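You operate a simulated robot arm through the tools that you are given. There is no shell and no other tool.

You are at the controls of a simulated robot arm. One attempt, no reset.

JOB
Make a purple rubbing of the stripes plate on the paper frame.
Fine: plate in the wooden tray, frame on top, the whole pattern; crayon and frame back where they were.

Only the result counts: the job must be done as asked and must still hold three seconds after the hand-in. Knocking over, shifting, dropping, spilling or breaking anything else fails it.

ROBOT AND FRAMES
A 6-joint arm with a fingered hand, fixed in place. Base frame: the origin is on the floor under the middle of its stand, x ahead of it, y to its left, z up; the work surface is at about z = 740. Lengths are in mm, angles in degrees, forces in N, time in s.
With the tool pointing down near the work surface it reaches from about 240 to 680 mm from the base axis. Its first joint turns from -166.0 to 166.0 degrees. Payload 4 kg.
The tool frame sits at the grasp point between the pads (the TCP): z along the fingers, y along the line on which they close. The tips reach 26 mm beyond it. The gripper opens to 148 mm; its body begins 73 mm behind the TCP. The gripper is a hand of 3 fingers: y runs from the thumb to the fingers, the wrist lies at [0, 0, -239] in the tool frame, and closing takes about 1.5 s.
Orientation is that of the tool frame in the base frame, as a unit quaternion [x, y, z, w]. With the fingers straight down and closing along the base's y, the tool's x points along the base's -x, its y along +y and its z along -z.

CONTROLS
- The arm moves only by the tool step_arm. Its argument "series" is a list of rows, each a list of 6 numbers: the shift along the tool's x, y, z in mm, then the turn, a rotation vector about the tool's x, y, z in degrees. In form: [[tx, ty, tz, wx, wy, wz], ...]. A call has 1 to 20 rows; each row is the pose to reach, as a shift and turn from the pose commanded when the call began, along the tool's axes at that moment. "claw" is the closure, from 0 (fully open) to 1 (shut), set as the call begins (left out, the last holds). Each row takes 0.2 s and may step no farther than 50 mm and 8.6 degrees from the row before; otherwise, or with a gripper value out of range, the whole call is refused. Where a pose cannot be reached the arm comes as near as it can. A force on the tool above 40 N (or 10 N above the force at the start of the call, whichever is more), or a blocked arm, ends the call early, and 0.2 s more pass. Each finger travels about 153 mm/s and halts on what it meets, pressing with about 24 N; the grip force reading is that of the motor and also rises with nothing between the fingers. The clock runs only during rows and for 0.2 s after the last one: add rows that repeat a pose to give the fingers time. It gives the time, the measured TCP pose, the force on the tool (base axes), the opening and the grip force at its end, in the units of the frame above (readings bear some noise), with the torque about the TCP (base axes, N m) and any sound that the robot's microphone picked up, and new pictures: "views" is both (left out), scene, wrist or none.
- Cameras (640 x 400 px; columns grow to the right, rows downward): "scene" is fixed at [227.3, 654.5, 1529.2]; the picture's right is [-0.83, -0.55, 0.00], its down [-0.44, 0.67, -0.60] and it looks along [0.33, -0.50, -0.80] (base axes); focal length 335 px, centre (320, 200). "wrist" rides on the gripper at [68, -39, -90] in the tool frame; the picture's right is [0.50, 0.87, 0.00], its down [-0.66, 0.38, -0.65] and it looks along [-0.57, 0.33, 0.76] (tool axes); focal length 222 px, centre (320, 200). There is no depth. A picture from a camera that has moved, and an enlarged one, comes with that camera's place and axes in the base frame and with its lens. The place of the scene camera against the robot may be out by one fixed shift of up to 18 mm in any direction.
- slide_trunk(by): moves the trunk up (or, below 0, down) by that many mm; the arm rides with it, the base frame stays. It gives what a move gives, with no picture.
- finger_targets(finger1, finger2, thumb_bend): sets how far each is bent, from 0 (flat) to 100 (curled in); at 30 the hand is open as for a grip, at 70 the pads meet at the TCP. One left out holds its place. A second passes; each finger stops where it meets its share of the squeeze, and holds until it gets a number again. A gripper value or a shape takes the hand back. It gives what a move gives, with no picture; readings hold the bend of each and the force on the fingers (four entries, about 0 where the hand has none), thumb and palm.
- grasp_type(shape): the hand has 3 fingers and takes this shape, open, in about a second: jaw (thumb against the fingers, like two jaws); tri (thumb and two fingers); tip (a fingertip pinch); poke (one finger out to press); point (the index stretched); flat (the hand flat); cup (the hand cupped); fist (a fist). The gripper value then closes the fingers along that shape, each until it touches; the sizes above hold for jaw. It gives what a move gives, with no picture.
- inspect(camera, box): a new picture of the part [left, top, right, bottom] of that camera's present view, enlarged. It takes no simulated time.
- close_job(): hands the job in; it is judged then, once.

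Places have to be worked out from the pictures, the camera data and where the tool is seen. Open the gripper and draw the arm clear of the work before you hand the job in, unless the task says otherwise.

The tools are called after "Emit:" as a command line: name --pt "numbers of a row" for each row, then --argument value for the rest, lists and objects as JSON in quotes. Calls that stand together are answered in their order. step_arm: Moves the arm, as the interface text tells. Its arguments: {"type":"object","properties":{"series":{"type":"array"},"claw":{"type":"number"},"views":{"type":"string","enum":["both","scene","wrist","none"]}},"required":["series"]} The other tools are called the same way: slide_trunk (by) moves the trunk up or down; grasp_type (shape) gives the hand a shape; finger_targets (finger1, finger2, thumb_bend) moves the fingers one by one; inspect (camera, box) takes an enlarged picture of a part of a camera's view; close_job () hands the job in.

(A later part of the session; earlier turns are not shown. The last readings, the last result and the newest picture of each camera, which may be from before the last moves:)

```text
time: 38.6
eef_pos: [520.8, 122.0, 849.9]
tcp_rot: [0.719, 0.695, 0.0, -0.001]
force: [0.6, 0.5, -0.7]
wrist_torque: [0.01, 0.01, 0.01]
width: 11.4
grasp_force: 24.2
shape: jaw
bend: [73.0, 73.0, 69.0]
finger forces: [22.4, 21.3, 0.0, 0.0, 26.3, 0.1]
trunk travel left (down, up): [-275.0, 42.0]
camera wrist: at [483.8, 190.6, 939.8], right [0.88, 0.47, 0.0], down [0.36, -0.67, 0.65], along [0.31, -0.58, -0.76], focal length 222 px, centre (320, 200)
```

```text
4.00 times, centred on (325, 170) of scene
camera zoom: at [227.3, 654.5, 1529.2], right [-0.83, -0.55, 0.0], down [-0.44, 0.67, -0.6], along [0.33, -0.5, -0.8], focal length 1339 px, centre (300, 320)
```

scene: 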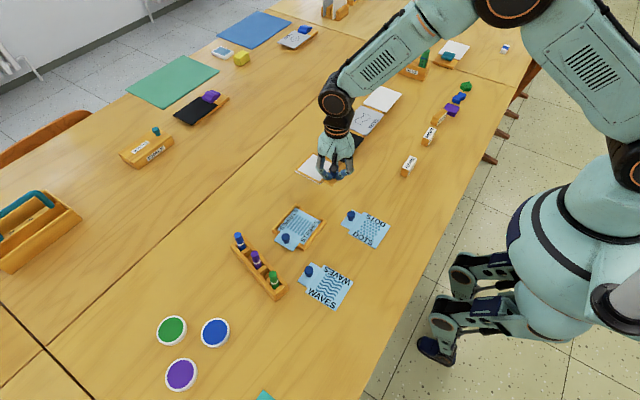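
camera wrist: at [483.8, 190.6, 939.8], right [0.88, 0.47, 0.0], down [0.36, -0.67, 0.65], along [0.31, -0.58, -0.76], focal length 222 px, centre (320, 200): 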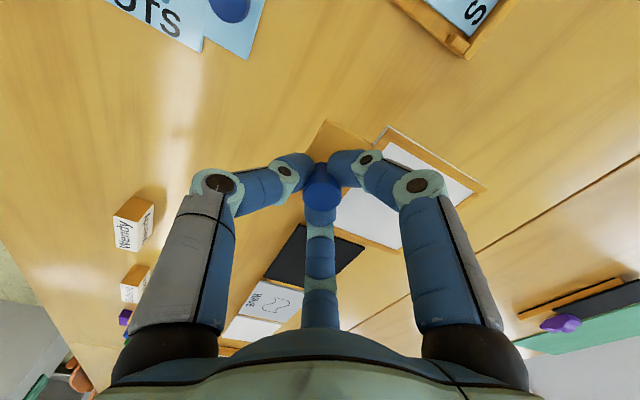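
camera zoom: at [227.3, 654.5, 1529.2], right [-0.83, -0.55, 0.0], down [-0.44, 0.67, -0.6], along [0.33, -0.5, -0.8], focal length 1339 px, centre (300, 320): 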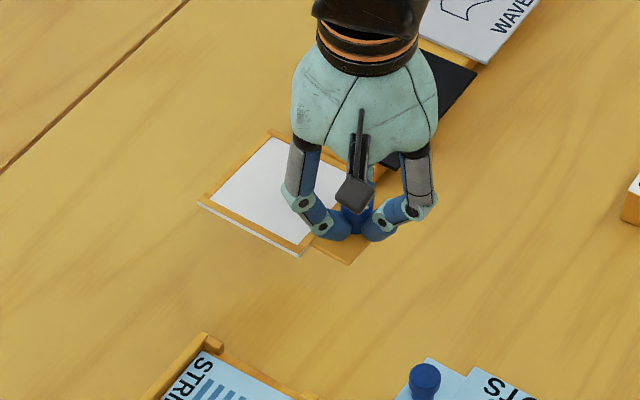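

Frame hangs level. Now I carry it to above the tray with a +91.9° turn, aiming for the knob at (538.8, 208.6).

Emit:
step_arm --pt "8.0 1.5 0 0 0 -8.35" --pt "15.9 2.9 0 0 0 -16.7" --pt "23.9 4.4 0 0 0 -25.05" --pt "31.9 5.8 0 0 0 -33.4" --pt "39.8 7.3 0 0 0 -41.75" --pt "47.8 8.7 0 0 0 -50.1" --pt "55.7 10.2 0 0 0 -58.45" --pt "63.7 11.6 0 0 0 -66.8" --pt "71.7 13.1 0 0 0 -75.15" --pt "79.6 14.5 0 0 0 -83.5" --pt "87.6 16.0 0 0 0 -91.9" --pt "87.6 16.0 0 0 0 -91.9" --pt "87.6 16.0 0 0 0 -91.9" --pt "87.6 16.0 0 0 0 -91.9"

Emit:
inspect --camera "scene" --box '[260, 170, 350, 260]'

Emit:
inspect --camera "wrist" --box '[260, 60, 520, 260]'

```text
time: 41.6
eef_pos: [539.0, 208.8, 851.5]
tcp_rot: [0.001, 1.0, -0.001, 0.0]
force: [-0.1, -0.4, 0.1]
wrist_torque: [0.0, -0.02, 0.0]
width: 11.8
grasp_force: 23.9
shape: jaw
bend: [73.0, 73.0, 69.0]
finger forces: [22.5, 21.4, 0.1, 0.0, 25.8, 0.0]
trunk travel left (down, up): [-275.0, 42.0]
camera wrist: at [471.8, 169.6, 940.7], right [-0.5, 0.87, 0.0], down [0.65, 0.38, 0.65], along [0.57, 0.33, -0.76], focal length 222 px, centre (320, 200)
```

scene: 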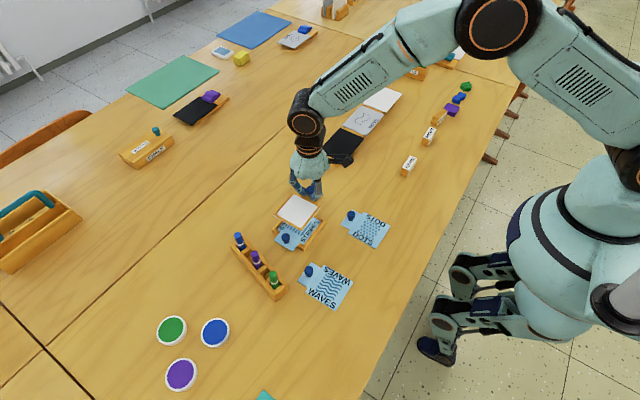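
wrist: 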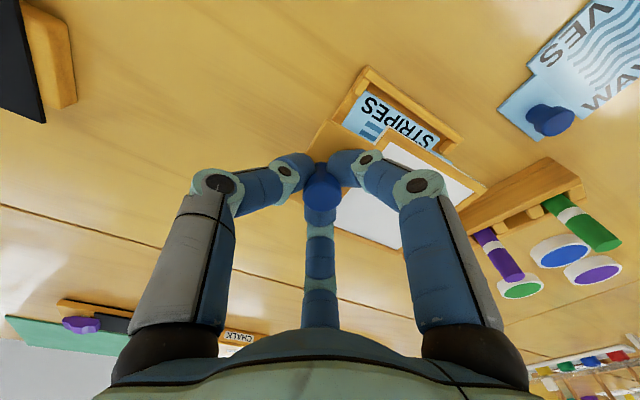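

```text
4.44 times, centred on (305, 215) of scene
camera zoom: at [227.3, 654.5, 1529.2], right [-0.83, -0.55, 0.0], down [-0.44, 0.67, -0.6], along [0.33, -0.5, -0.8], focal length 1488 px, centre (387, 133)
```

zoom: 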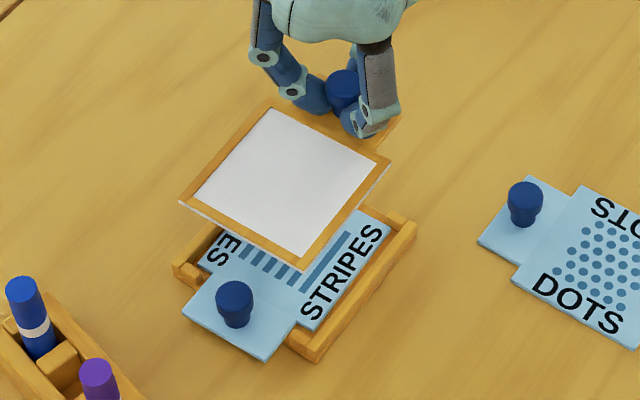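

```text
2.00 times, centred on (390, 160) of wrist
camera zoom: at [471.8, 169.6, 940.7], right [-0.5, 0.87, 0.0], down [0.65, 0.38, 0.65], along [0.57, 0.33, -0.76], focal length 444 px, centre (180, 280)
```

zoom: 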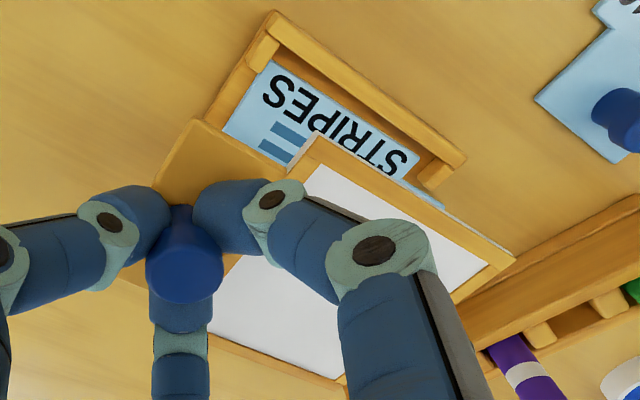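

The scene camera sees frame and tray freely. I lower to z≈812 (frame bottom just above the plate's knob height) and measure the alignment.

Emit:
step_arm --pt "0 0 20 0 0 0" --pt "0 0 39 0 0 0" --pt "0 0 39 0 0 0" --pt "0 0 39 0 0 0"

Emit:
inspect --camera "scene" --box '[265, 190, 340, 255]'

Emit:
inspect --camera "wrist" --box '[340, 60, 540, 220]'

Emit:
inspect --camera "wrist" --box '[320, 70, 420, 132]'

```text
time: 42.6
eef_pos: [540.2, 209.3, 812.2]
tcp_rot: [0.0, 1.0, 0.0, 0.001]
force: [0.0, 0.6, 0.3]
wrist_torque: [-0.03, -0.02, 0.01]
width: 11.6
grasp_force: 23.9
shape: jaw
bend: [73.0, 73.0, 69.0]
finger forces: [22.6, 21.5, 0.0, 0.0, 25.7, 0.0]
trunk travel left (down, up): [-275.0, 42.0]
camera wrist: at [472.0, 169.4, 901.6], right [-0.5, 0.87, 0.0], down [0.66, 0.38, 0.65], along [0.57, 0.33, -0.76], focal length 222 px, centre (320, 200)
```

scene: 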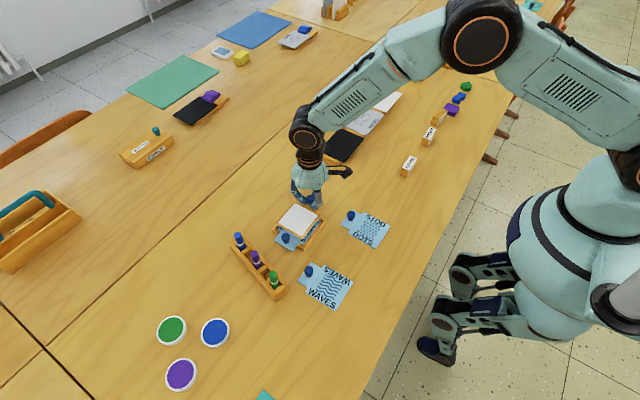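
wrist: 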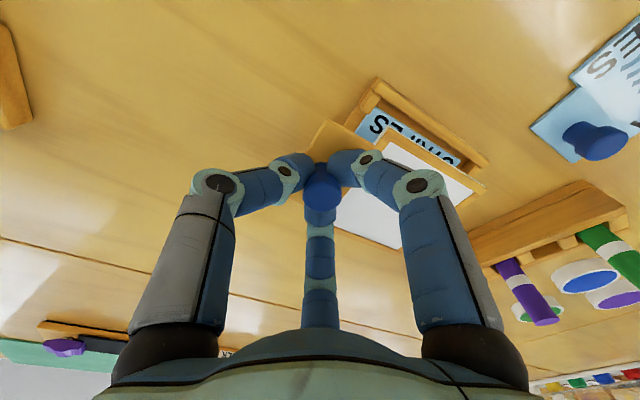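

```text
6.15 times, centred on (302, 222) of scene
camera zoom: at [227.3, 654.5, 1529.2], right [-0.83, -0.55, 0.0], down [-0.44, 0.67, -0.6], along [0.33, -0.5, -0.8], focal length 2060 px, centre (428, 62)
```

zoom: 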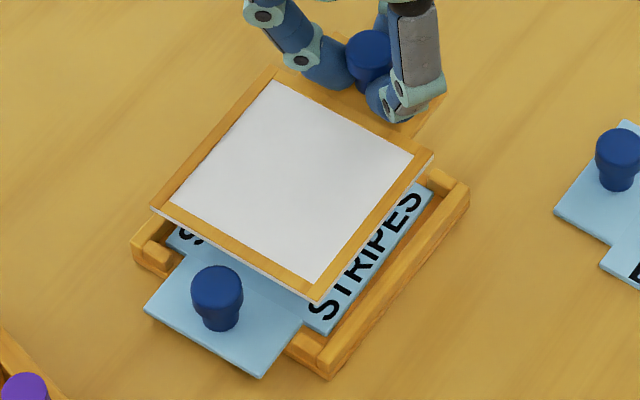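

```text
2.50 times, centred on (440, 140) of wrist
camera zoom: at [472.0, 169.4, 901.6], right [-0.5, 0.87, 0.0], down [0.66, 0.38, 0.65], along [0.57, 0.33, -0.76], focal length 555 px, centre (20, 350)
```

zoom: 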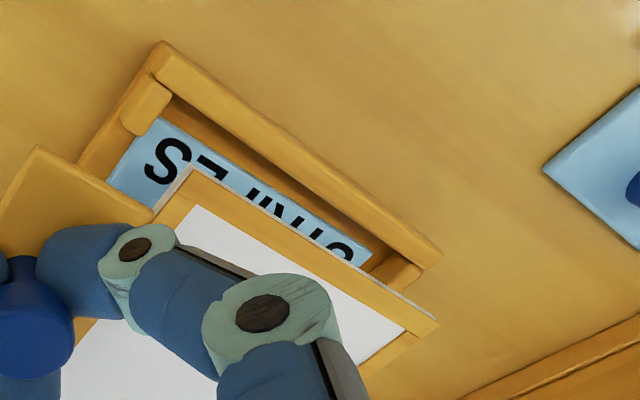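

```text
6.40 times, centred on (370, 101) of wrist
camera zoom: at [472.0, 169.4, 901.6], right [-0.5, 0.87, 0.0], down [0.66, 0.38, 0.65], along [0.57, 0.33, -0.76], focal length 1422 px, centre (0, 834)
```

zoom: 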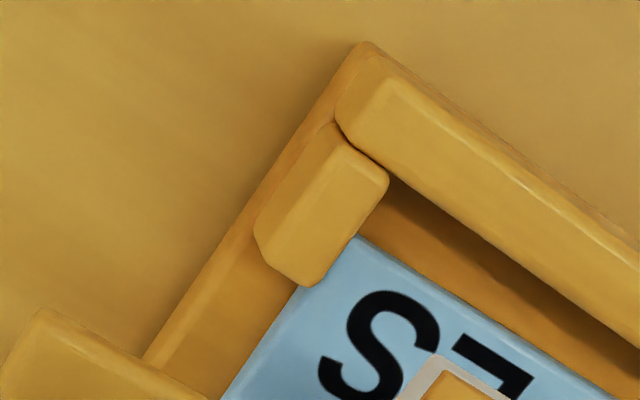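

Frame centre ≈ tray centre (within ~1–2 mm) by both cameras. I lower it to about 5 mm above the plate and check again.

Emit:
step_arm --pt "0.5 0 8 0 0 0" --pt "0.8 0 16 0 0 0" --pt "0.8 0 23 0 0 0" --pt "0.8 0 23 0 0 0" --pt "0.8 0 23 0 0 0" --views "none"

Emit:
inspect --camera "scene" --box '[265, 190, 340, 255]'

Emit:
inspect --camera "wrist" --box '[340, 60, 540, 220]'

```text
time: 43.8
eef_pos: [538.6, 208.0, 788.3]
tcp_rot: [0.0, 1.0, 0.0, 0.0]
force: [-0.2, 0.5, -1.3]
wrist_torque: [-0.02, 0.03, -0.02]
width: 11.5
grasp_force: 24.0
shape: jaw
bend: [73.0, 73.0, 69.0]
finger forces: [22.6, 21.5, 0.0, 0.0, 25.9, 0.0]
trunk travel left (down, up): [-275.0, 42.0]
```

```text
6.15 times, centred on (302, 222) of scene
camera zoom: at [227.3, 654.5, 1529.2], right [-0.83, -0.55, 0.0], down [-0.44, 0.67, -0.6], along [0.33, -0.5, -0.8], focal length 2060 px, centre (428, 62)
```

zoom: 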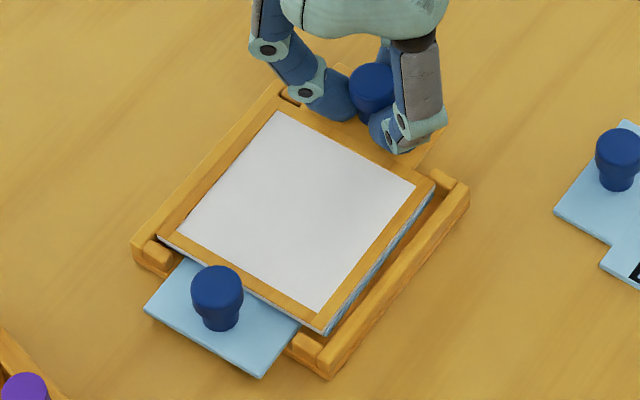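

```text
2.50 times, centred on (440, 140) of wrist
camera zoom: at [471.1, 169.3, 878.4], right [-0.5, 0.87, 0.0], down [0.66, 0.38, 0.65], along [0.57, 0.33, -0.76], focal length 555 px, centre (20, 350)
```

zoom: 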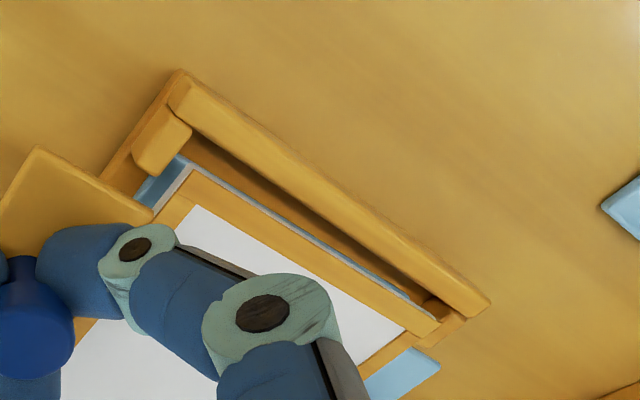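

Alignment looks good; I check the gaps to the +y stubs more closely before setting down.

Emit:
inspect --camera "scene" --box '[275, 215, 325, 255]'

Emit:
inspect --camera "wrist" --box '[440, 140, 540, 210]'

Emit:
inspect --camera "wrist" --box '[340, 70, 440, 140]'

```text
10.00 times, centred on (300, 235) of scene
camera zoom: at [227.3, 654.5, 1529.2], right [-0.83, -0.55, 0.0], down [-0.44, 0.67, -0.6], along [0.33, -0.5, -0.8], focal length 3347 px, centre (520, -150)
```

zoom: 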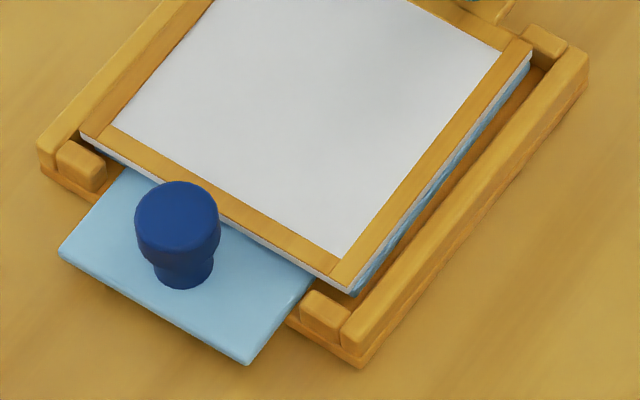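

```text
5.71 times, centred on (490, 175) of wrist
camera zoom: at [471.1, 169.3, 878.4], right [-0.5, 0.87, 0.0], down [0.66, 0.38, 0.65], along [0.57, 0.33, -0.76], focal length 1269 px, centre (-651, 343)
```

zoom: 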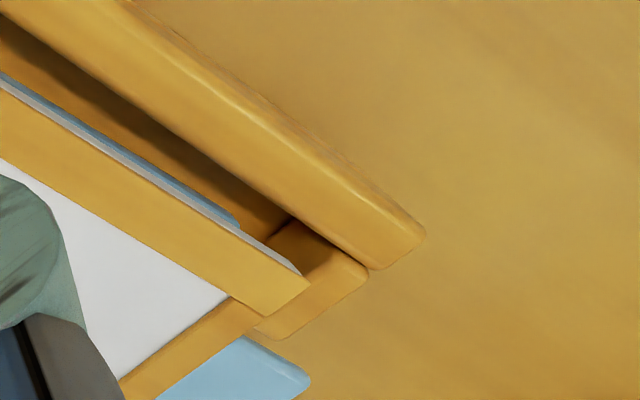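

```text
5.71 times, centred on (390, 105) of wrist
camera zoom: at [471.1, 169.3, 878.4], right [-0.5, 0.87, 0.0], down [0.66, 0.38, 0.65], along [0.57, 0.33, -0.76], focal length 1269 px, centre (-80, 743)
```

zoom: 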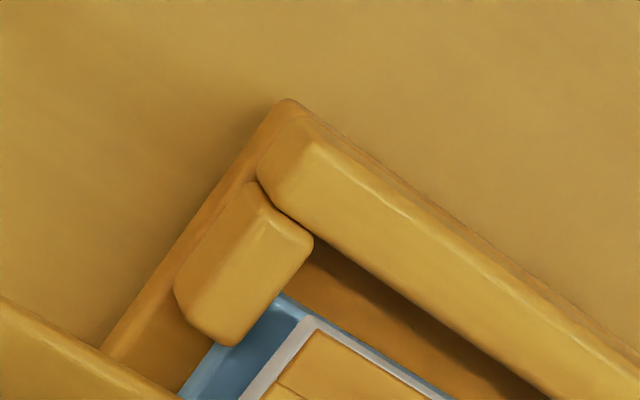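

The gap to the +y stubs is about 3 mm and to the −y stubs about 7 mm, so I shift −1.8 mm in y and +1 mm in x, then lower onto the plate.

Emit:
step_arm --pt "-1 -1.8 0 0 0 0" --pt "-1 -1.8 0 0 0 0" --pt "-1 -1.8 2 0 0 0" --pt "-1 -1.8 4 0 0 0" --pt "-1 -1.8 4 0 0 0" --pt "-1 -1.8 4 0 0 0" --views "none"

Emit:
inspect --camera "scene" --box '[275, 205, 335, 255]'

```text
time: 45.2
eef_pos: [539.5, 206.1, 785.0]
tcp_rot: [0.0, 1.0, 0.0, 0.001]
force: [0.2, -0.8, -0.6]
wrist_torque: [0.04, -0.05, -0.04]
width: 11.7
grasp_force: 24.0
shape: jaw
bend: [73.0, 73.0, 71.0]
finger forces: [23.0, 21.7, 0.1, 0.0, 26.8, 0.0]
trunk travel left (down, up): [-275.0, 42.0]
```

```text
8.00 times, centred on (305, 230) of scene
camera zoom: at [227.3, 654.5, 1529.2], right [-0.83, -0.55, 0.0], down [-0.44, 0.67, -0.6], along [0.33, -0.5, -0.8], focal length 2678 px, centre (440, -40)
```

zoom: 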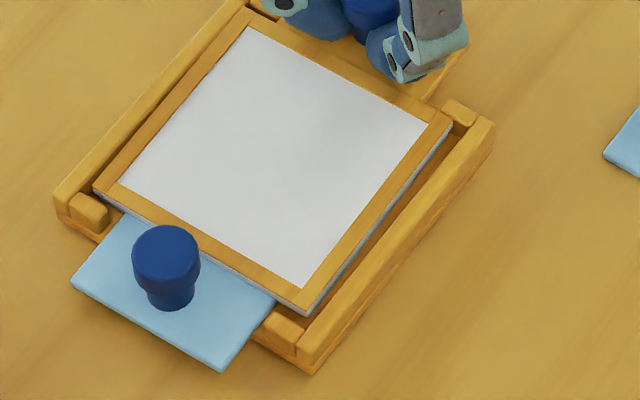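

Still free; I go down a further 3 mm and read the force.

Emit:
step_arm --pt "0 0 1.5 0 0 0" --pt "0 0 3 0 0 0" --pt "0 0 3 0 0 0" --pt "0 0 3 0 0 0" --views "none"

Emit:
inspect --camera "scene" --box '[275, 205, 335, 255]'

```text
time: 46.2
eef_pos: [539.1, 206.4, 782.2]
tcp_rot: [-0.001, 1.0, 0.0, 0.001]
force: [-1.1, -0.6, 4.5]
wrist_torque: [0.09, 0.05, -0.04]
width: 11.8
grasp_force: 23.7
shape: jaw
bend: [73.0, 73.0, 71.0]
finger forces: [26.0, 23.6, 0.1, 0.0, 29.2, 0.1]
trunk travel left (down, up): [-275.0, 42.0]
```

```text
8.00 times, centred on (305, 230) of scene
camera zoom: at [227.3, 654.5, 1529.2], right [-0.83, -0.55, 0.0], down [-0.44, 0.67, -0.6], along [0.33, -0.5, -0.8], focal length 2678 px, centre (440, -40)
```

zoom: 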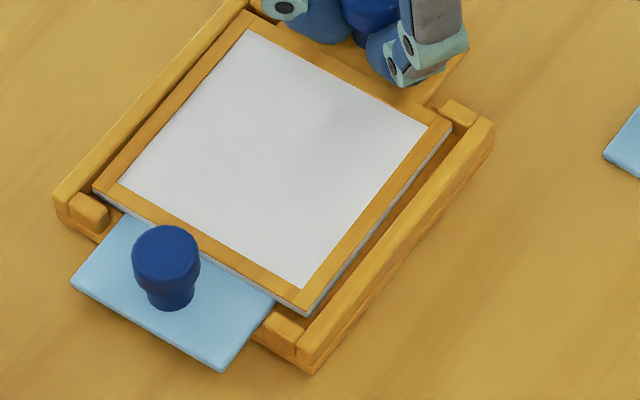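

Seated with about 4.5 N. I open the fingers slightly and lift away.

Emit:
step_arm --pt "0 0 -0.8 0 0 0" --pt "0 0 -0.8 0 0 0" --pt "0 0 -0.8 0 0 0" --pt "0 0 -0.8 0 0 0" --pt "0 0 -0.8 0 0 0" --claw 0.77

Emit:
inspect --camera "wrist" --box '[220, 100, 420, 240]'

```text
time: 47.4
eef_pos: [539.7, 207.0, 783.0]
tcp_rot: [0.0, 1.0, -0.001, 0.0]
force: [-0.1, 0.4, 1.5]
wrist_torque: [0.03, 0.02, -0.01]
width: 33.8
grasp_force: 0.0
shape: jaw
bend: [76.0, 76.0, 70.0]
finger forces: [1.2, 1.2, 0.1, 0.0, 0.2, 0.1]
trunk travel left (down, up): [-275.0, 42.0]
camera wrist: at [471.7, 167.8, 872.1], right [-0.5, 0.87, 0.0], down [0.65, 0.38, 0.65], along [0.57, 0.33, -0.76], focal length 222 px, centre (320, 200)
```

scene: 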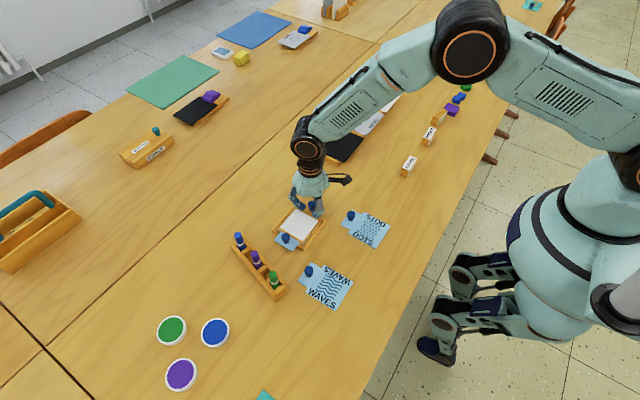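
wrist: 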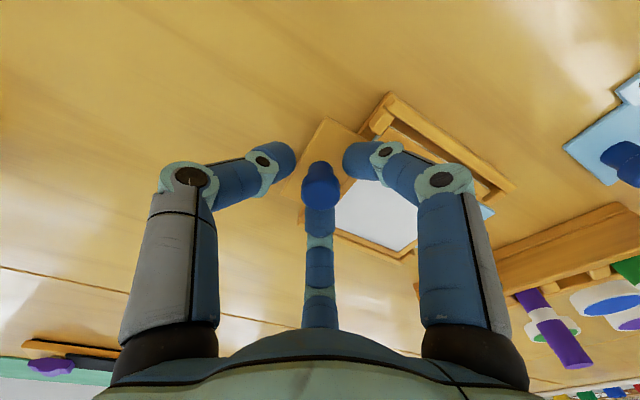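

```text
2.86 times, centred on (320, 170) of wrist
camera zoom: at [471.7, 167.8, 872.1], right [-0.5, 0.87, 0.0], down [0.65, 0.38, 0.65], along [0.57, 0.33, -0.76], focal length 635 px, centre (320, 286)
```

zoom: 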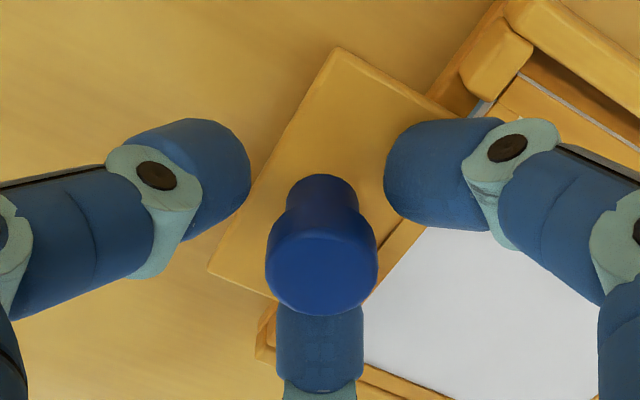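

The knob is free (fingers barely touch the frame). I lift straight up 100 mm.

Emit:
step_arm --pt "0 0 -5 0 0 0" --pt "0 0 -15 0 0 0" --pt "0 0 -40 0 0 0" --pt "0 0 -75 0 0 0" --pt "0 0 -110 0 0 0" --pt "0 0 -110 0 0 0" --pt "0 0 -110 0 0 0"

Emit:
inspect --camera "scene" --box '[265, 190, 340, 255]'

Emit:
inspect --camera "wrist" --box '[260, 20, 460, 180]'

```text
time: 49.0
eef_pos: [540.5, 207.4, 891.8]
tcp_rot: [0.0, 1.0, 0.0, 0.0]
force: [-0.3, 0.4, 0.0]
wrist_torque: [0.02, -0.01, -0.02]
width: 34.1
grasp_force: 0.0
shape: jaw
bend: [76.0, 76.0, 70.0]
finger forces: [0.1, 0.0, 0.0, 0.0, 0.0, 0.1]
trunk travel left (down, up): [-275.0, 42.0]
camera wrist: at [471.8, 168.7, 983.0], right [-0.5, 0.87, 0.0], down [0.65, 0.38, 0.65], along [0.57, 0.33, -0.76], focal length 222 px, centre (320, 200)
```

scene: 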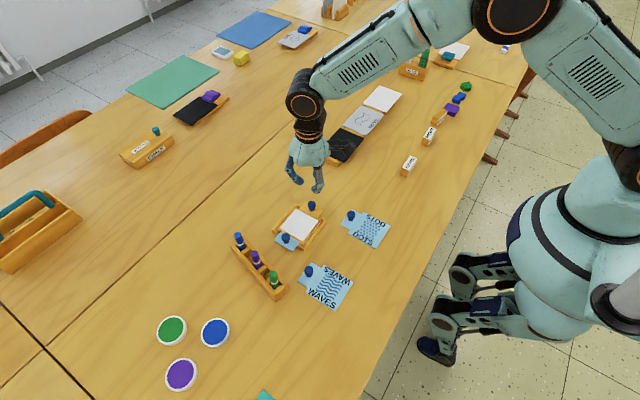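
wrist: 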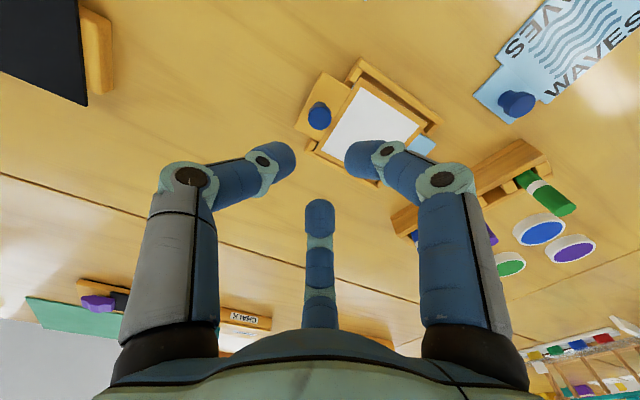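

```text
6.15 times, centred on (302, 222) of scene
camera zoom: at [227.3, 654.5, 1529.2], right [-0.83, -0.55, 0.0], down [-0.44, 0.67, -0.6], along [0.33, -0.5, -0.8], focal length 2060 px, centre (428, 62)
```

zoom: 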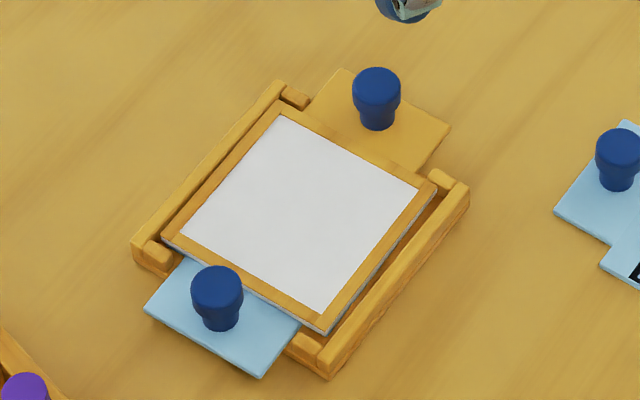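

```text
2.50 times, centred on (360, 100) of wrist
camera zoom: at [471.8, 168.7, 983.0], right [-0.5, 0.87, 0.0], down [0.65, 0.38, 0.65], along [0.57, 0.33, -0.76], focal length 555 px, centre (220, 450)
```

zoom: 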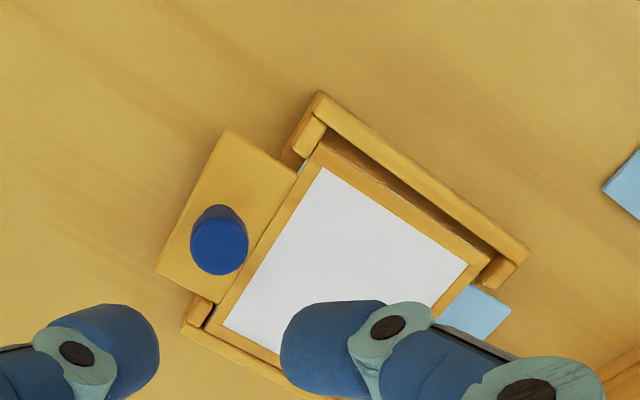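

The frame is seated on the plate in the tray; the paper window spans about x 501–577, y 230–306. Now I go for the purple crayon at about (549.5, 428.7), turning the hand -13° to match the holder's direction.

Emit:
step_arm --pt "-2 44 -5 0 0 2.6" --pt "-4 88 -10 0 0 5.2" --pt "-6 132 -13 0 0 7.8" --pt "-8 177 -13 0 0 10.4" --pt "-9.5 221 -13 0 0 13" --pt "-9.5 221 -13 0 0 13" --pt "-9.5 221 -13 0 0 13" --claw 0.65

Emit:
inspect --camera "wrist" --box '[220, 20, 420, 180]'

Emit:
inspect --camera "scene" --box '[220, 215, 310, 305]'

```text
time: 50.6
eef_pos: [549.7, 431.0, 904.2]
tcp_rot: [0.112, 0.994, 0.0, -0.001]
force: [0.5, -0.2, 0.0]
wrist_torque: [0.0, 0.0, -0.01]
width: 51.3
grasp_force: 0.0
shape: jaw
bend: [77.0, 77.0, 70.0]
finger forces: [0.0, 0.0, 0.0, 0.0, 0.0, 0.1]
trunk travel left (down, up): [-275.0, 42.0]
camera wrist: at [474.7, 408.4, 992.9], right [-0.29, 0.96, 0.0], down [0.72, 0.22, 0.65], along [0.63, 0.19, -0.76], focal length 222 px, centre (320, 200)
```

scene: 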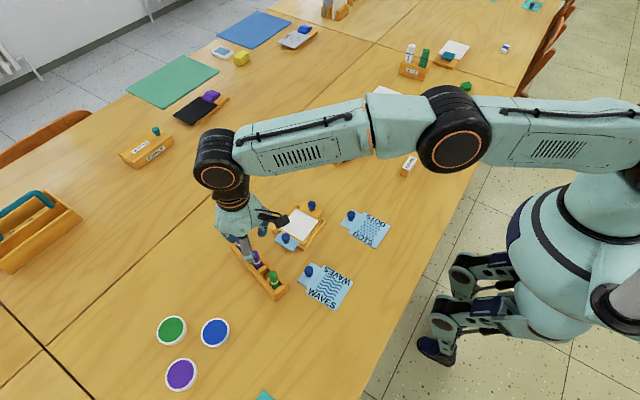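
wrist: 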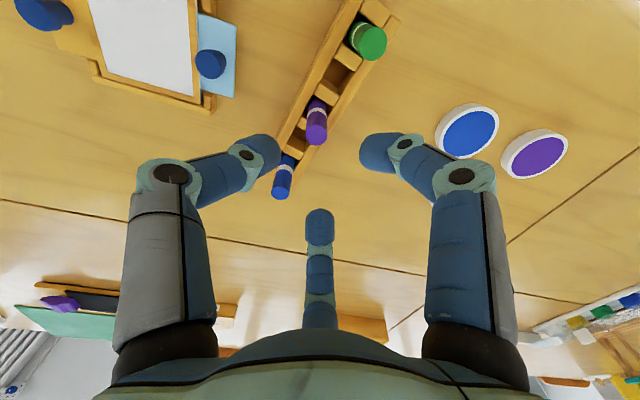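

```text
2.50 times, centred on (320, 100) of wrist
camera zoom: at [474.7, 408.4, 992.9], right [-0.29, 0.96, 0.0], down [0.72, 0.22, 0.65], along [0.63, 0.19, -0.76], focal length 555 px, centre (320, 450)
```

zoom: 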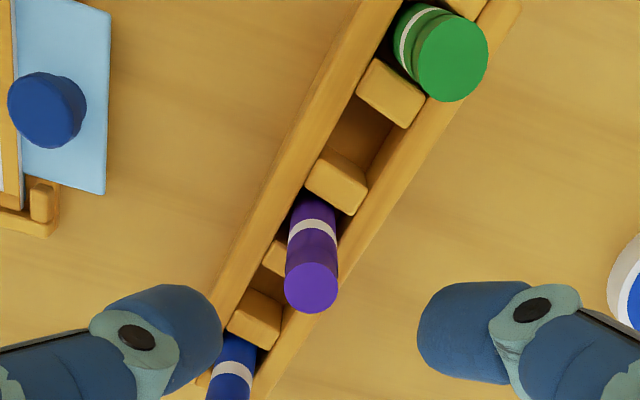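

```text
4.44 times, centred on (265, 260) of scene
camera zoom: at [227.3, 654.5, 1529.2], right [-0.83, -0.55, 0.0], down [-0.44, 0.67, -0.6], along [0.33, -0.5, -0.8], focal length 1488 px, centre (564, -67)
```

zoom: 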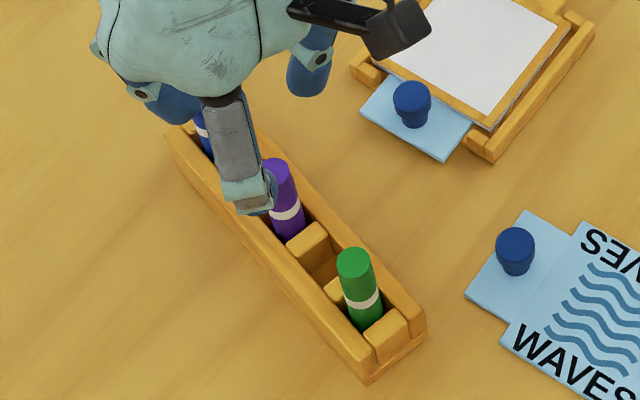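

Triangulated: crayon axis at (548.8, 428.3), top at z≈825; holder top about z≈770. I centre and descend to z≈832 with the fingers open around the crayon.

Emit:
step_arm --pt "0.2 -1.5 20 0 0 0" --pt "0.3 -3 45 0 0 0" --pt "0.3 -3 71 0 0 0" --pt "0.3 -3 71 0 0 0" --pt "0.3 -3 71 0 0 0" --claw 0.68

Emit:
inspect --camera "wrist" --box '[220, 80, 420, 240]'

Emit:
inspect --camera "scene" --box '[220, 215, 310, 305]'

```text
time: 51.8
eef_pos: [549.3, 426.6, 834.9]
tcp_rot: [0.114, 0.994, 0.0, 0.0]
force: [0.8, -0.5, 0.3]
wrist_torque: [0.02, 0.03, 0.01]
width: 47.6
grasp_force: 0.2
shape: jaw
bend: [77.0, 77.0, 70.0]
finger forces: [0.1, 0.0, 0.0, 0.0, 0.0, 0.1]
trunk travel left (down, up): [-275.0, 42.0]
camera wrist: at [474.8, 402.9, 923.9], right [-0.29, 0.96, 0.0], down [0.72, 0.22, 0.65], along [0.63, 0.19, -0.76], focal length 222 px, centre (320, 200)
```

scene: 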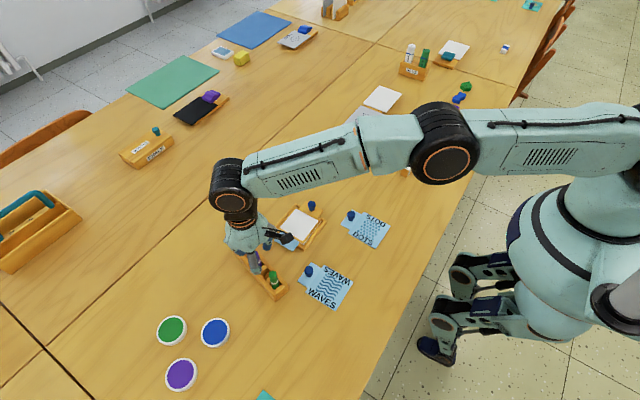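
wrist: 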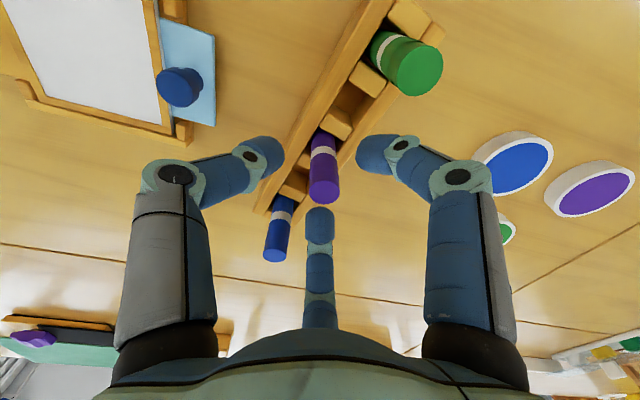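

```text
2.50 times, centred on (320, 160) of wrist
camera zoom: at [474.8, 402.9, 923.9], right [-0.29, 0.96, 0.0], down [0.72, 0.22, 0.65], along [0.63, 0.19, -0.76], focal length 555 px, centre (320, 300)
```

zoom: 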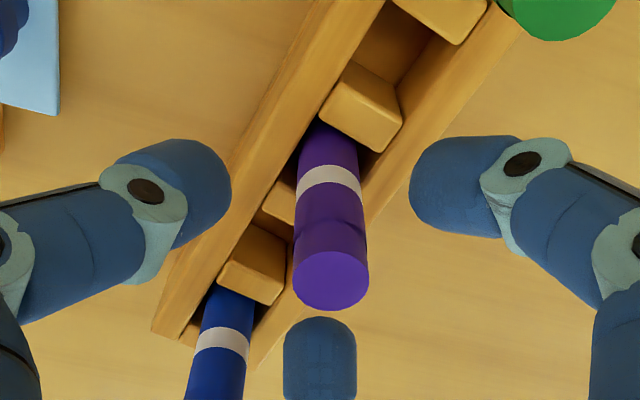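

```text
4.44 times, centred on (265, 260) of scene
camera zoom: at [227.3, 654.5, 1529.2], right [-0.83, -0.55, 0.0], down [-0.44, 0.67, -0.6], along [0.33, -0.5, -0.8], focal length 1488 px, centre (564, -67)
```

zoom: 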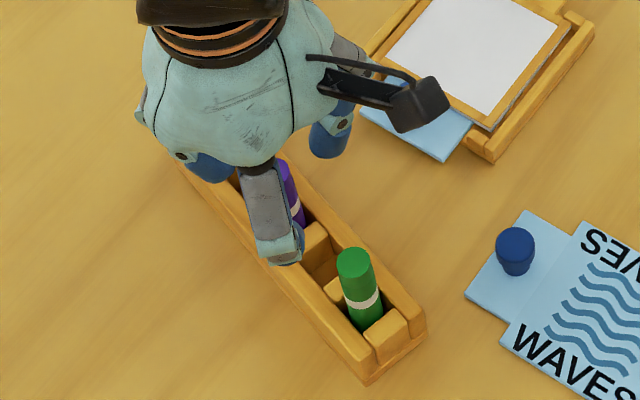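

Crayon is about 2 mm to +y of the axis. I correct and descend to z≈805, tips staying above the holder.

Emit:
step_arm --pt "0.6 1.2 8 0 0 0" --pt "1.0 2.0 18 0 0 0" --pt "1.0 2.0 29 0 0 0" --pt "1.0 2.0 29 0 0 0" --pt "1.0 2.0 29 0 0 0" --claw 0.68

Emit:
inspect --camera "wrist" --box '[220, 100, 420, 260]'

Emit:
inspect --camera "scene" --box '[220, 215, 310, 305]'

```text
time: 53.0
eef_pos: [548.6, 427.7, 804.7]
tcp_rot: [0.113, 0.994, -0.001, 0.0]
force: [0.4, 0.1, 0.3]
wrist_torque: [-0.01, -0.01, 0.02]
width: 47.9
grasp_force: 0.1
shape: jaw
bend: [77.0, 77.0, 70.0]
finger forces: [0.1, 0.0, 0.1, 0.0, 0.0, 0.0]
trunk travel left (down, up): [-275.0, 42.0]
camera wrist: at [473.3, 405.4, 895.3], right [-0.29, 0.96, 0.0], down [0.72, 0.22, 0.65], along [0.63, 0.19, -0.76], focal length 222 px, centre (320, 200)
```

scene: 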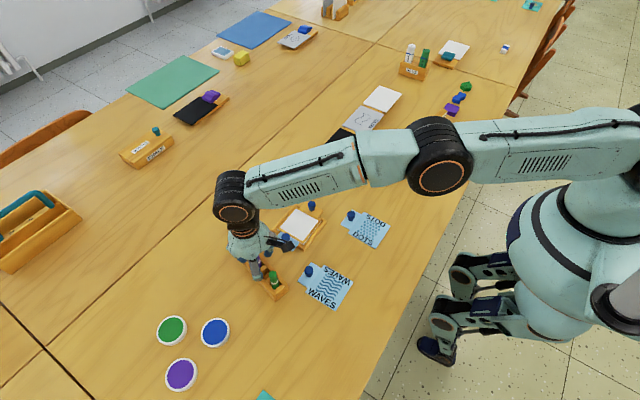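
wrist: 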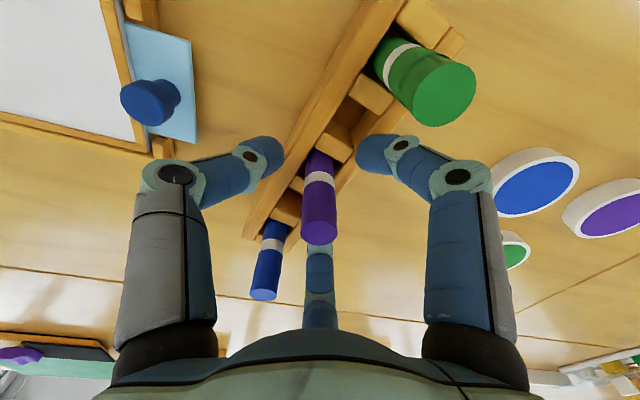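

```text
2.50 times, centred on (320, 180) of wrist
camera zoom: at [473.3, 405.4, 895.3], right [-0.29, 0.96, 0.0], down [0.72, 0.22, 0.65], along [0.63, 0.19, -0.76], focal length 555 px, centre (320, 250)
```

zoom: 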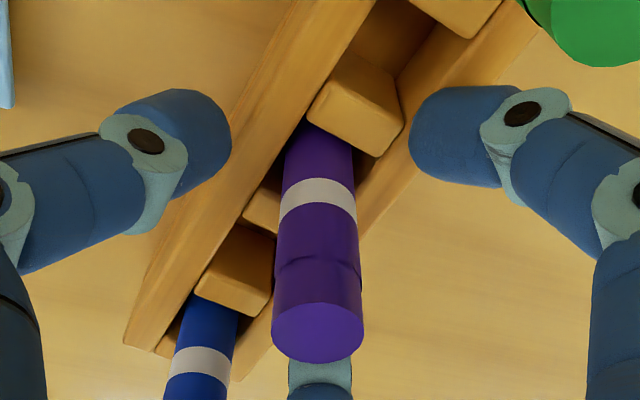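

```text
4.44 times, centred on (265, 260) of scene
camera zoom: at [227.3, 654.5, 1529.2], right [-0.83, -0.55, 0.0], down [-0.44, 0.67, -0.6], along [0.33, -0.5, -0.8], focal length 1488 px, centre (564, -67)
```

zoom: 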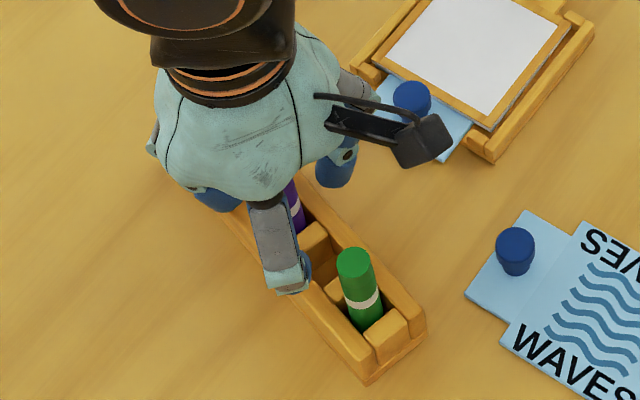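

Centred on the crayon. I close the fingers on it.

Emit:
step_arm --pt "0 0 0 0 0 0" --pt "0 0 0 0 0 0" --pt "0 0 0 0 0 0" --pt "0 0 0 0 0 0" --pt "0 0 0 0 0 0" --claw 0.95

Emit:
inspect --camera "wrist" --box '[220, 100, 420, 260]'

```text
time: 54.2
eef_pos: [548.4, 428.8, 805.8]
tcp_rot: [0.113, 0.994, 0.001, 0.001]
force: [0.4, -0.1, -0.6]
wrist_torque: [0.02, -0.04, -0.01]
width: 10.3
grasp_force: 24.2
shape: jaw
bend: [72.0, 72.0, 70.0]
finger forces: [21.6, 21.7, 0.0, 0.1, 22.0, 0.0]
trunk travel left (down, up): [-275.0, 42.0]
camera wrist: at [473.3, 405.3, 895.4], right [-0.29, 0.96, 0.0], down [0.72, 0.22, 0.65], along [0.63, 0.19, -0.76], focal length 222 px, centre (320, 200)
```

scene: 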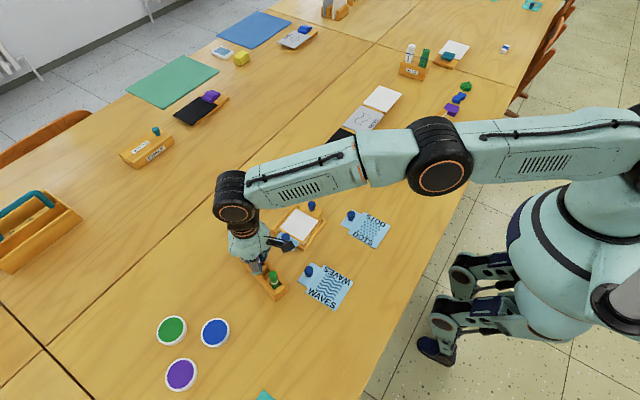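
wrist: 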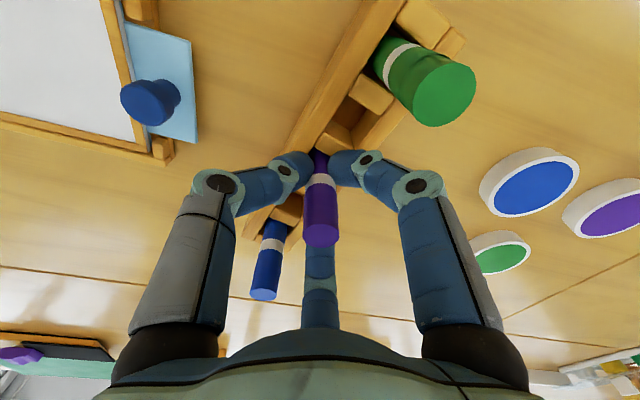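

```text
2.50 times, centred on (320, 180) of wrist
camera zoom: at [473.3, 405.3, 895.4], right [-0.29, 0.96, 0.0], down [0.72, 0.22, 0.65], along [0.63, 0.19, -0.76], focal length 555 px, centre (320, 250)
```

zoom: 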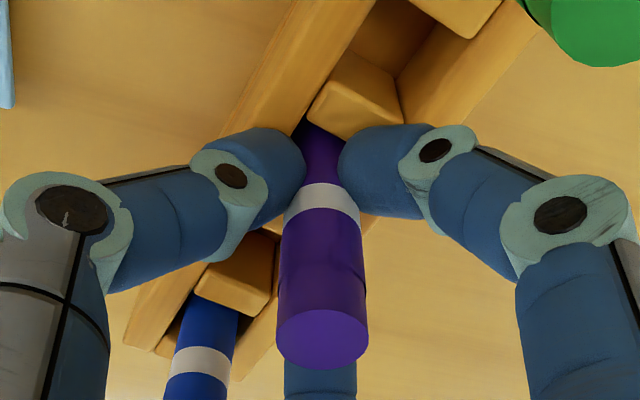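

Firm, even grip on the crayon (~22 N each). Return pose noted: TCP ≈ (548.4, 428.4, 805.3), yaw -13°. I lift it straight up slowly.

Emit:
step_arm --pt "0 0 -5 0 0 0" --pt "0 0 -12 0 0 0" --pt "0 0 -22 0 0 0" --pt "0 0 -35 0 0 0" --pt "0 0 -55 0 0 0" --pt "0 0 -75 0 0 0" --pt "0 0 -75 0 0 0" --pt "0 0 -75 0 0 0"

Emit:
inspect --camera "scene" --box '[200, 190, 310, 300]'

Emit:
inspect --camera "wrist" --box '[220, 60, 420, 260]'

```text
time: 56.0
eef_pos: [548.4, 428.9, 880.0]
tcp_rot: [0.113, 0.994, -0.001, 0.0]
force: [0.6, 0.4, 0.7]
wrist_torque: [0.01, 0.02, 0.03]
width: 9.8
grasp_force: 24.2
shape: jaw
bend: [72.0, 72.0, 70.0]
finger forces: [21.6, 21.8, 0.1, 0.0, 22.0, 0.1]
trunk travel left (down, up): [-275.0, 42.0]
camera wrist: at [472.4, 405.3, 969.5], right [-0.29, 0.96, 0.0], down [0.72, 0.22, 0.65], along [0.63, 0.19, -0.76], focal length 222 px, centre (320, 200)
```

scene: 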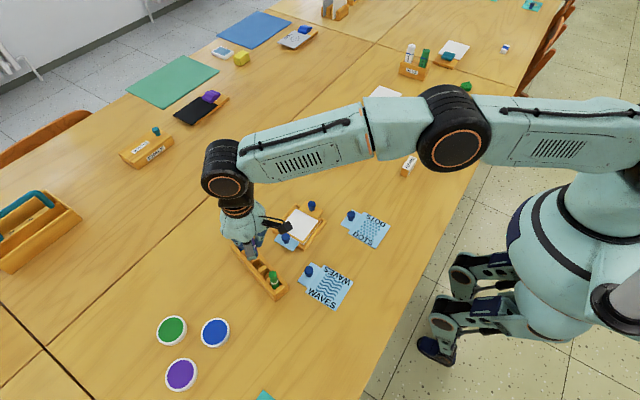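
wrist: 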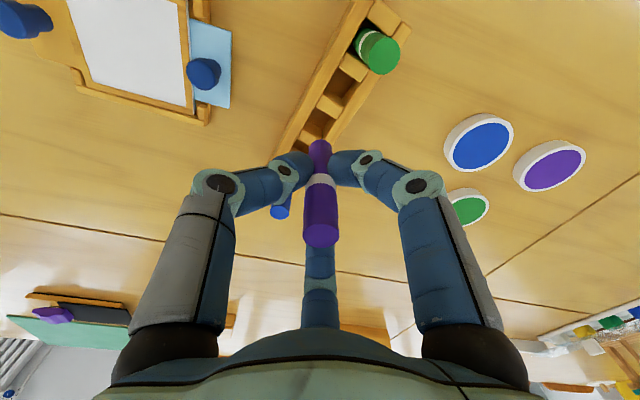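

```text
3.64 times, centred on (255, 245) of scene
camera zoom: at [227.3, 654.5, 1529.2], right [-0.83, -0.55, 0.0], down [-0.44, 0.67, -0.6], along [0.33, -0.5, -0.8], focal length 1217 px, centre (556, 36)
```

zoom: 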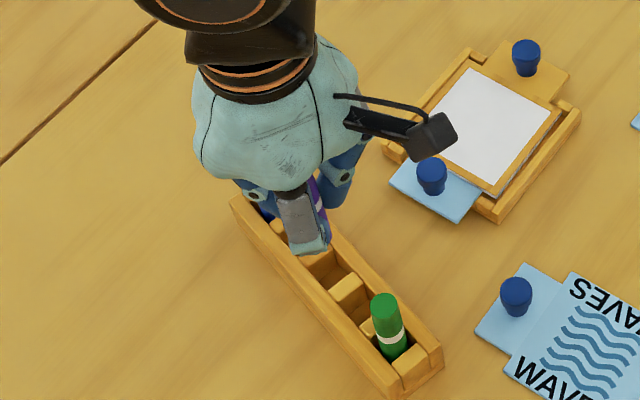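

```text
2.00 times, centred on (320, 160) of wrist
camera zoom: at [472.4, 405.3, 969.5], right [-0.29, 0.96, 0.0], down [0.72, 0.22, 0.65], along [0.63, 0.19, -0.76], focal length 444 px, centre (320, 280)
```

zoom: 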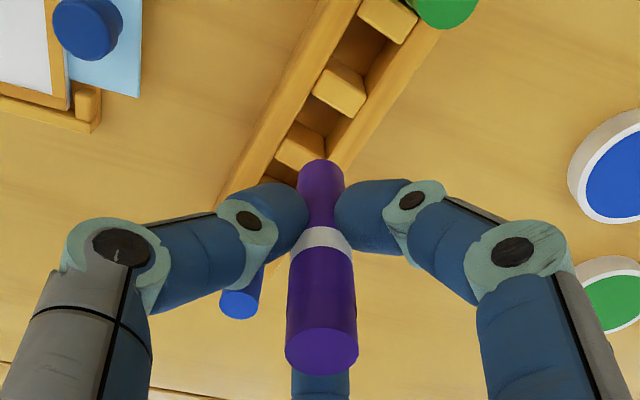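

The crayon is flat-ended, 17 mm thick, with its lower end about 60 mm below the TCP. I carry it over the paper's corner region (start point (513.5, 242)) at safe height, turning the hand back to 0°.

Emit:
step_arm --pt "-1.6 -38 0 0 0 -2.6" --pt "-3.2 -76 0 0 0 -5.2" --pt "-4.7 -114 0 0 0 -7.8" --pt "-6.3 -152 0 0 0 -10.4" --pt "-7.9 -189.7 0 0 0 -13" --pt "-7.9 -189.7 0 0 0 -13" --pt "-7.9 -189.7 0 0 0 -13" --pt "-7.9 -189.7 0 0 0 -13"

Emit:
inspect --camera "wrist" --box '[220, 20, 420, 220]'

Emit:
inspect --camera "scene" --box '[265, 170, 355, 260]'

```text
time: 57.8
eef_pos: [513.8, 240.4, 879.6]
tcp_rot: [0.001, 1.0, 0.0, 0.0]
force: [0.8, -0.1, 0.7]
wrist_torque: [0.0, 0.02, -0.02]
width: 9.9
grasp_force: 24.4
shape: jaw
bend: [72.0, 72.0, 70.0]
finger forces: [21.3, 22.0, 0.0, 0.1, 21.9, 0.1]
trunk travel left (down, up): [-275.0, 42.0]
camera wrist: at [446.3, 201.7, 970.5], right [-0.5, 0.87, 0.0], down [0.65, 0.38, 0.65], along [0.57, 0.33, -0.76], focal length 222 px, centre (320, 200)
```

scene: 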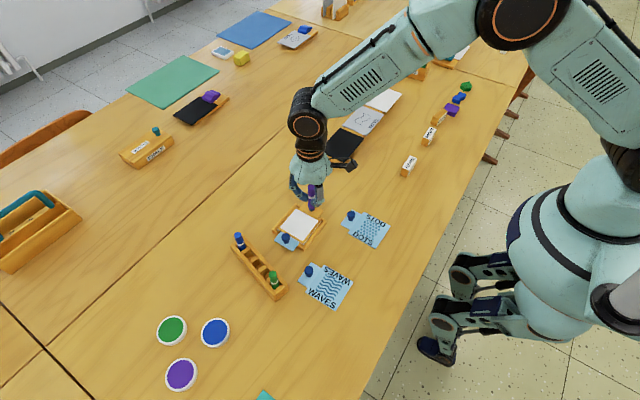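
wrist: 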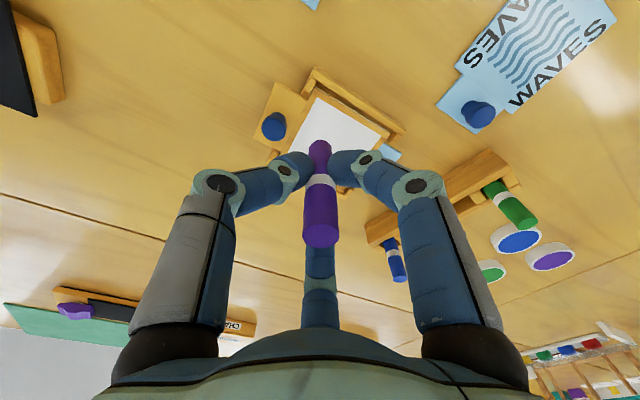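

```text
2.00 times, centred on (320, 120) of wrist
camera zoom: at [446.3, 201.7, 970.5], right [-0.5, 0.87, 0.0], down [0.65, 0.38, 0.65], along [0.57, 0.33, -0.76], focal length 444 px, centre (320, 360)
```

zoom: 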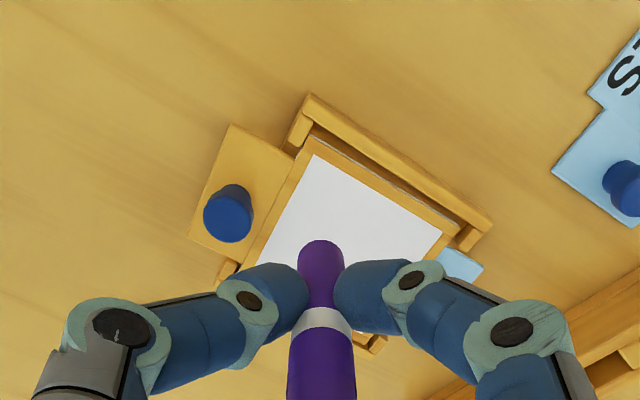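

```text
4.44 times, centred on (310, 215) of scene
camera zoom: at [227.3, 654.5, 1529.2], right [-0.83, -0.55, 0.0], down [-0.44, 0.67, -0.6], along [0.33, -0.5, -0.8], focal length 1488 px, centre (364, 133)
```

zoom: 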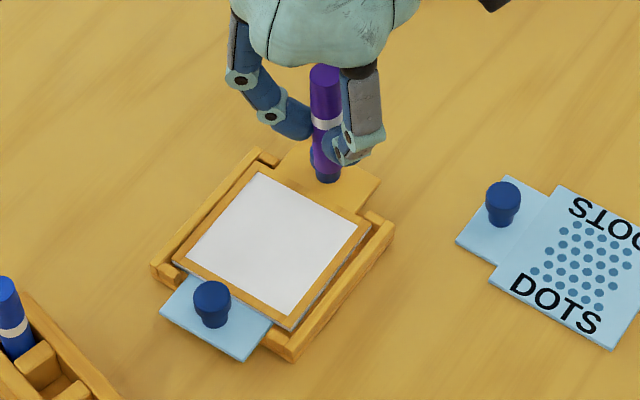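

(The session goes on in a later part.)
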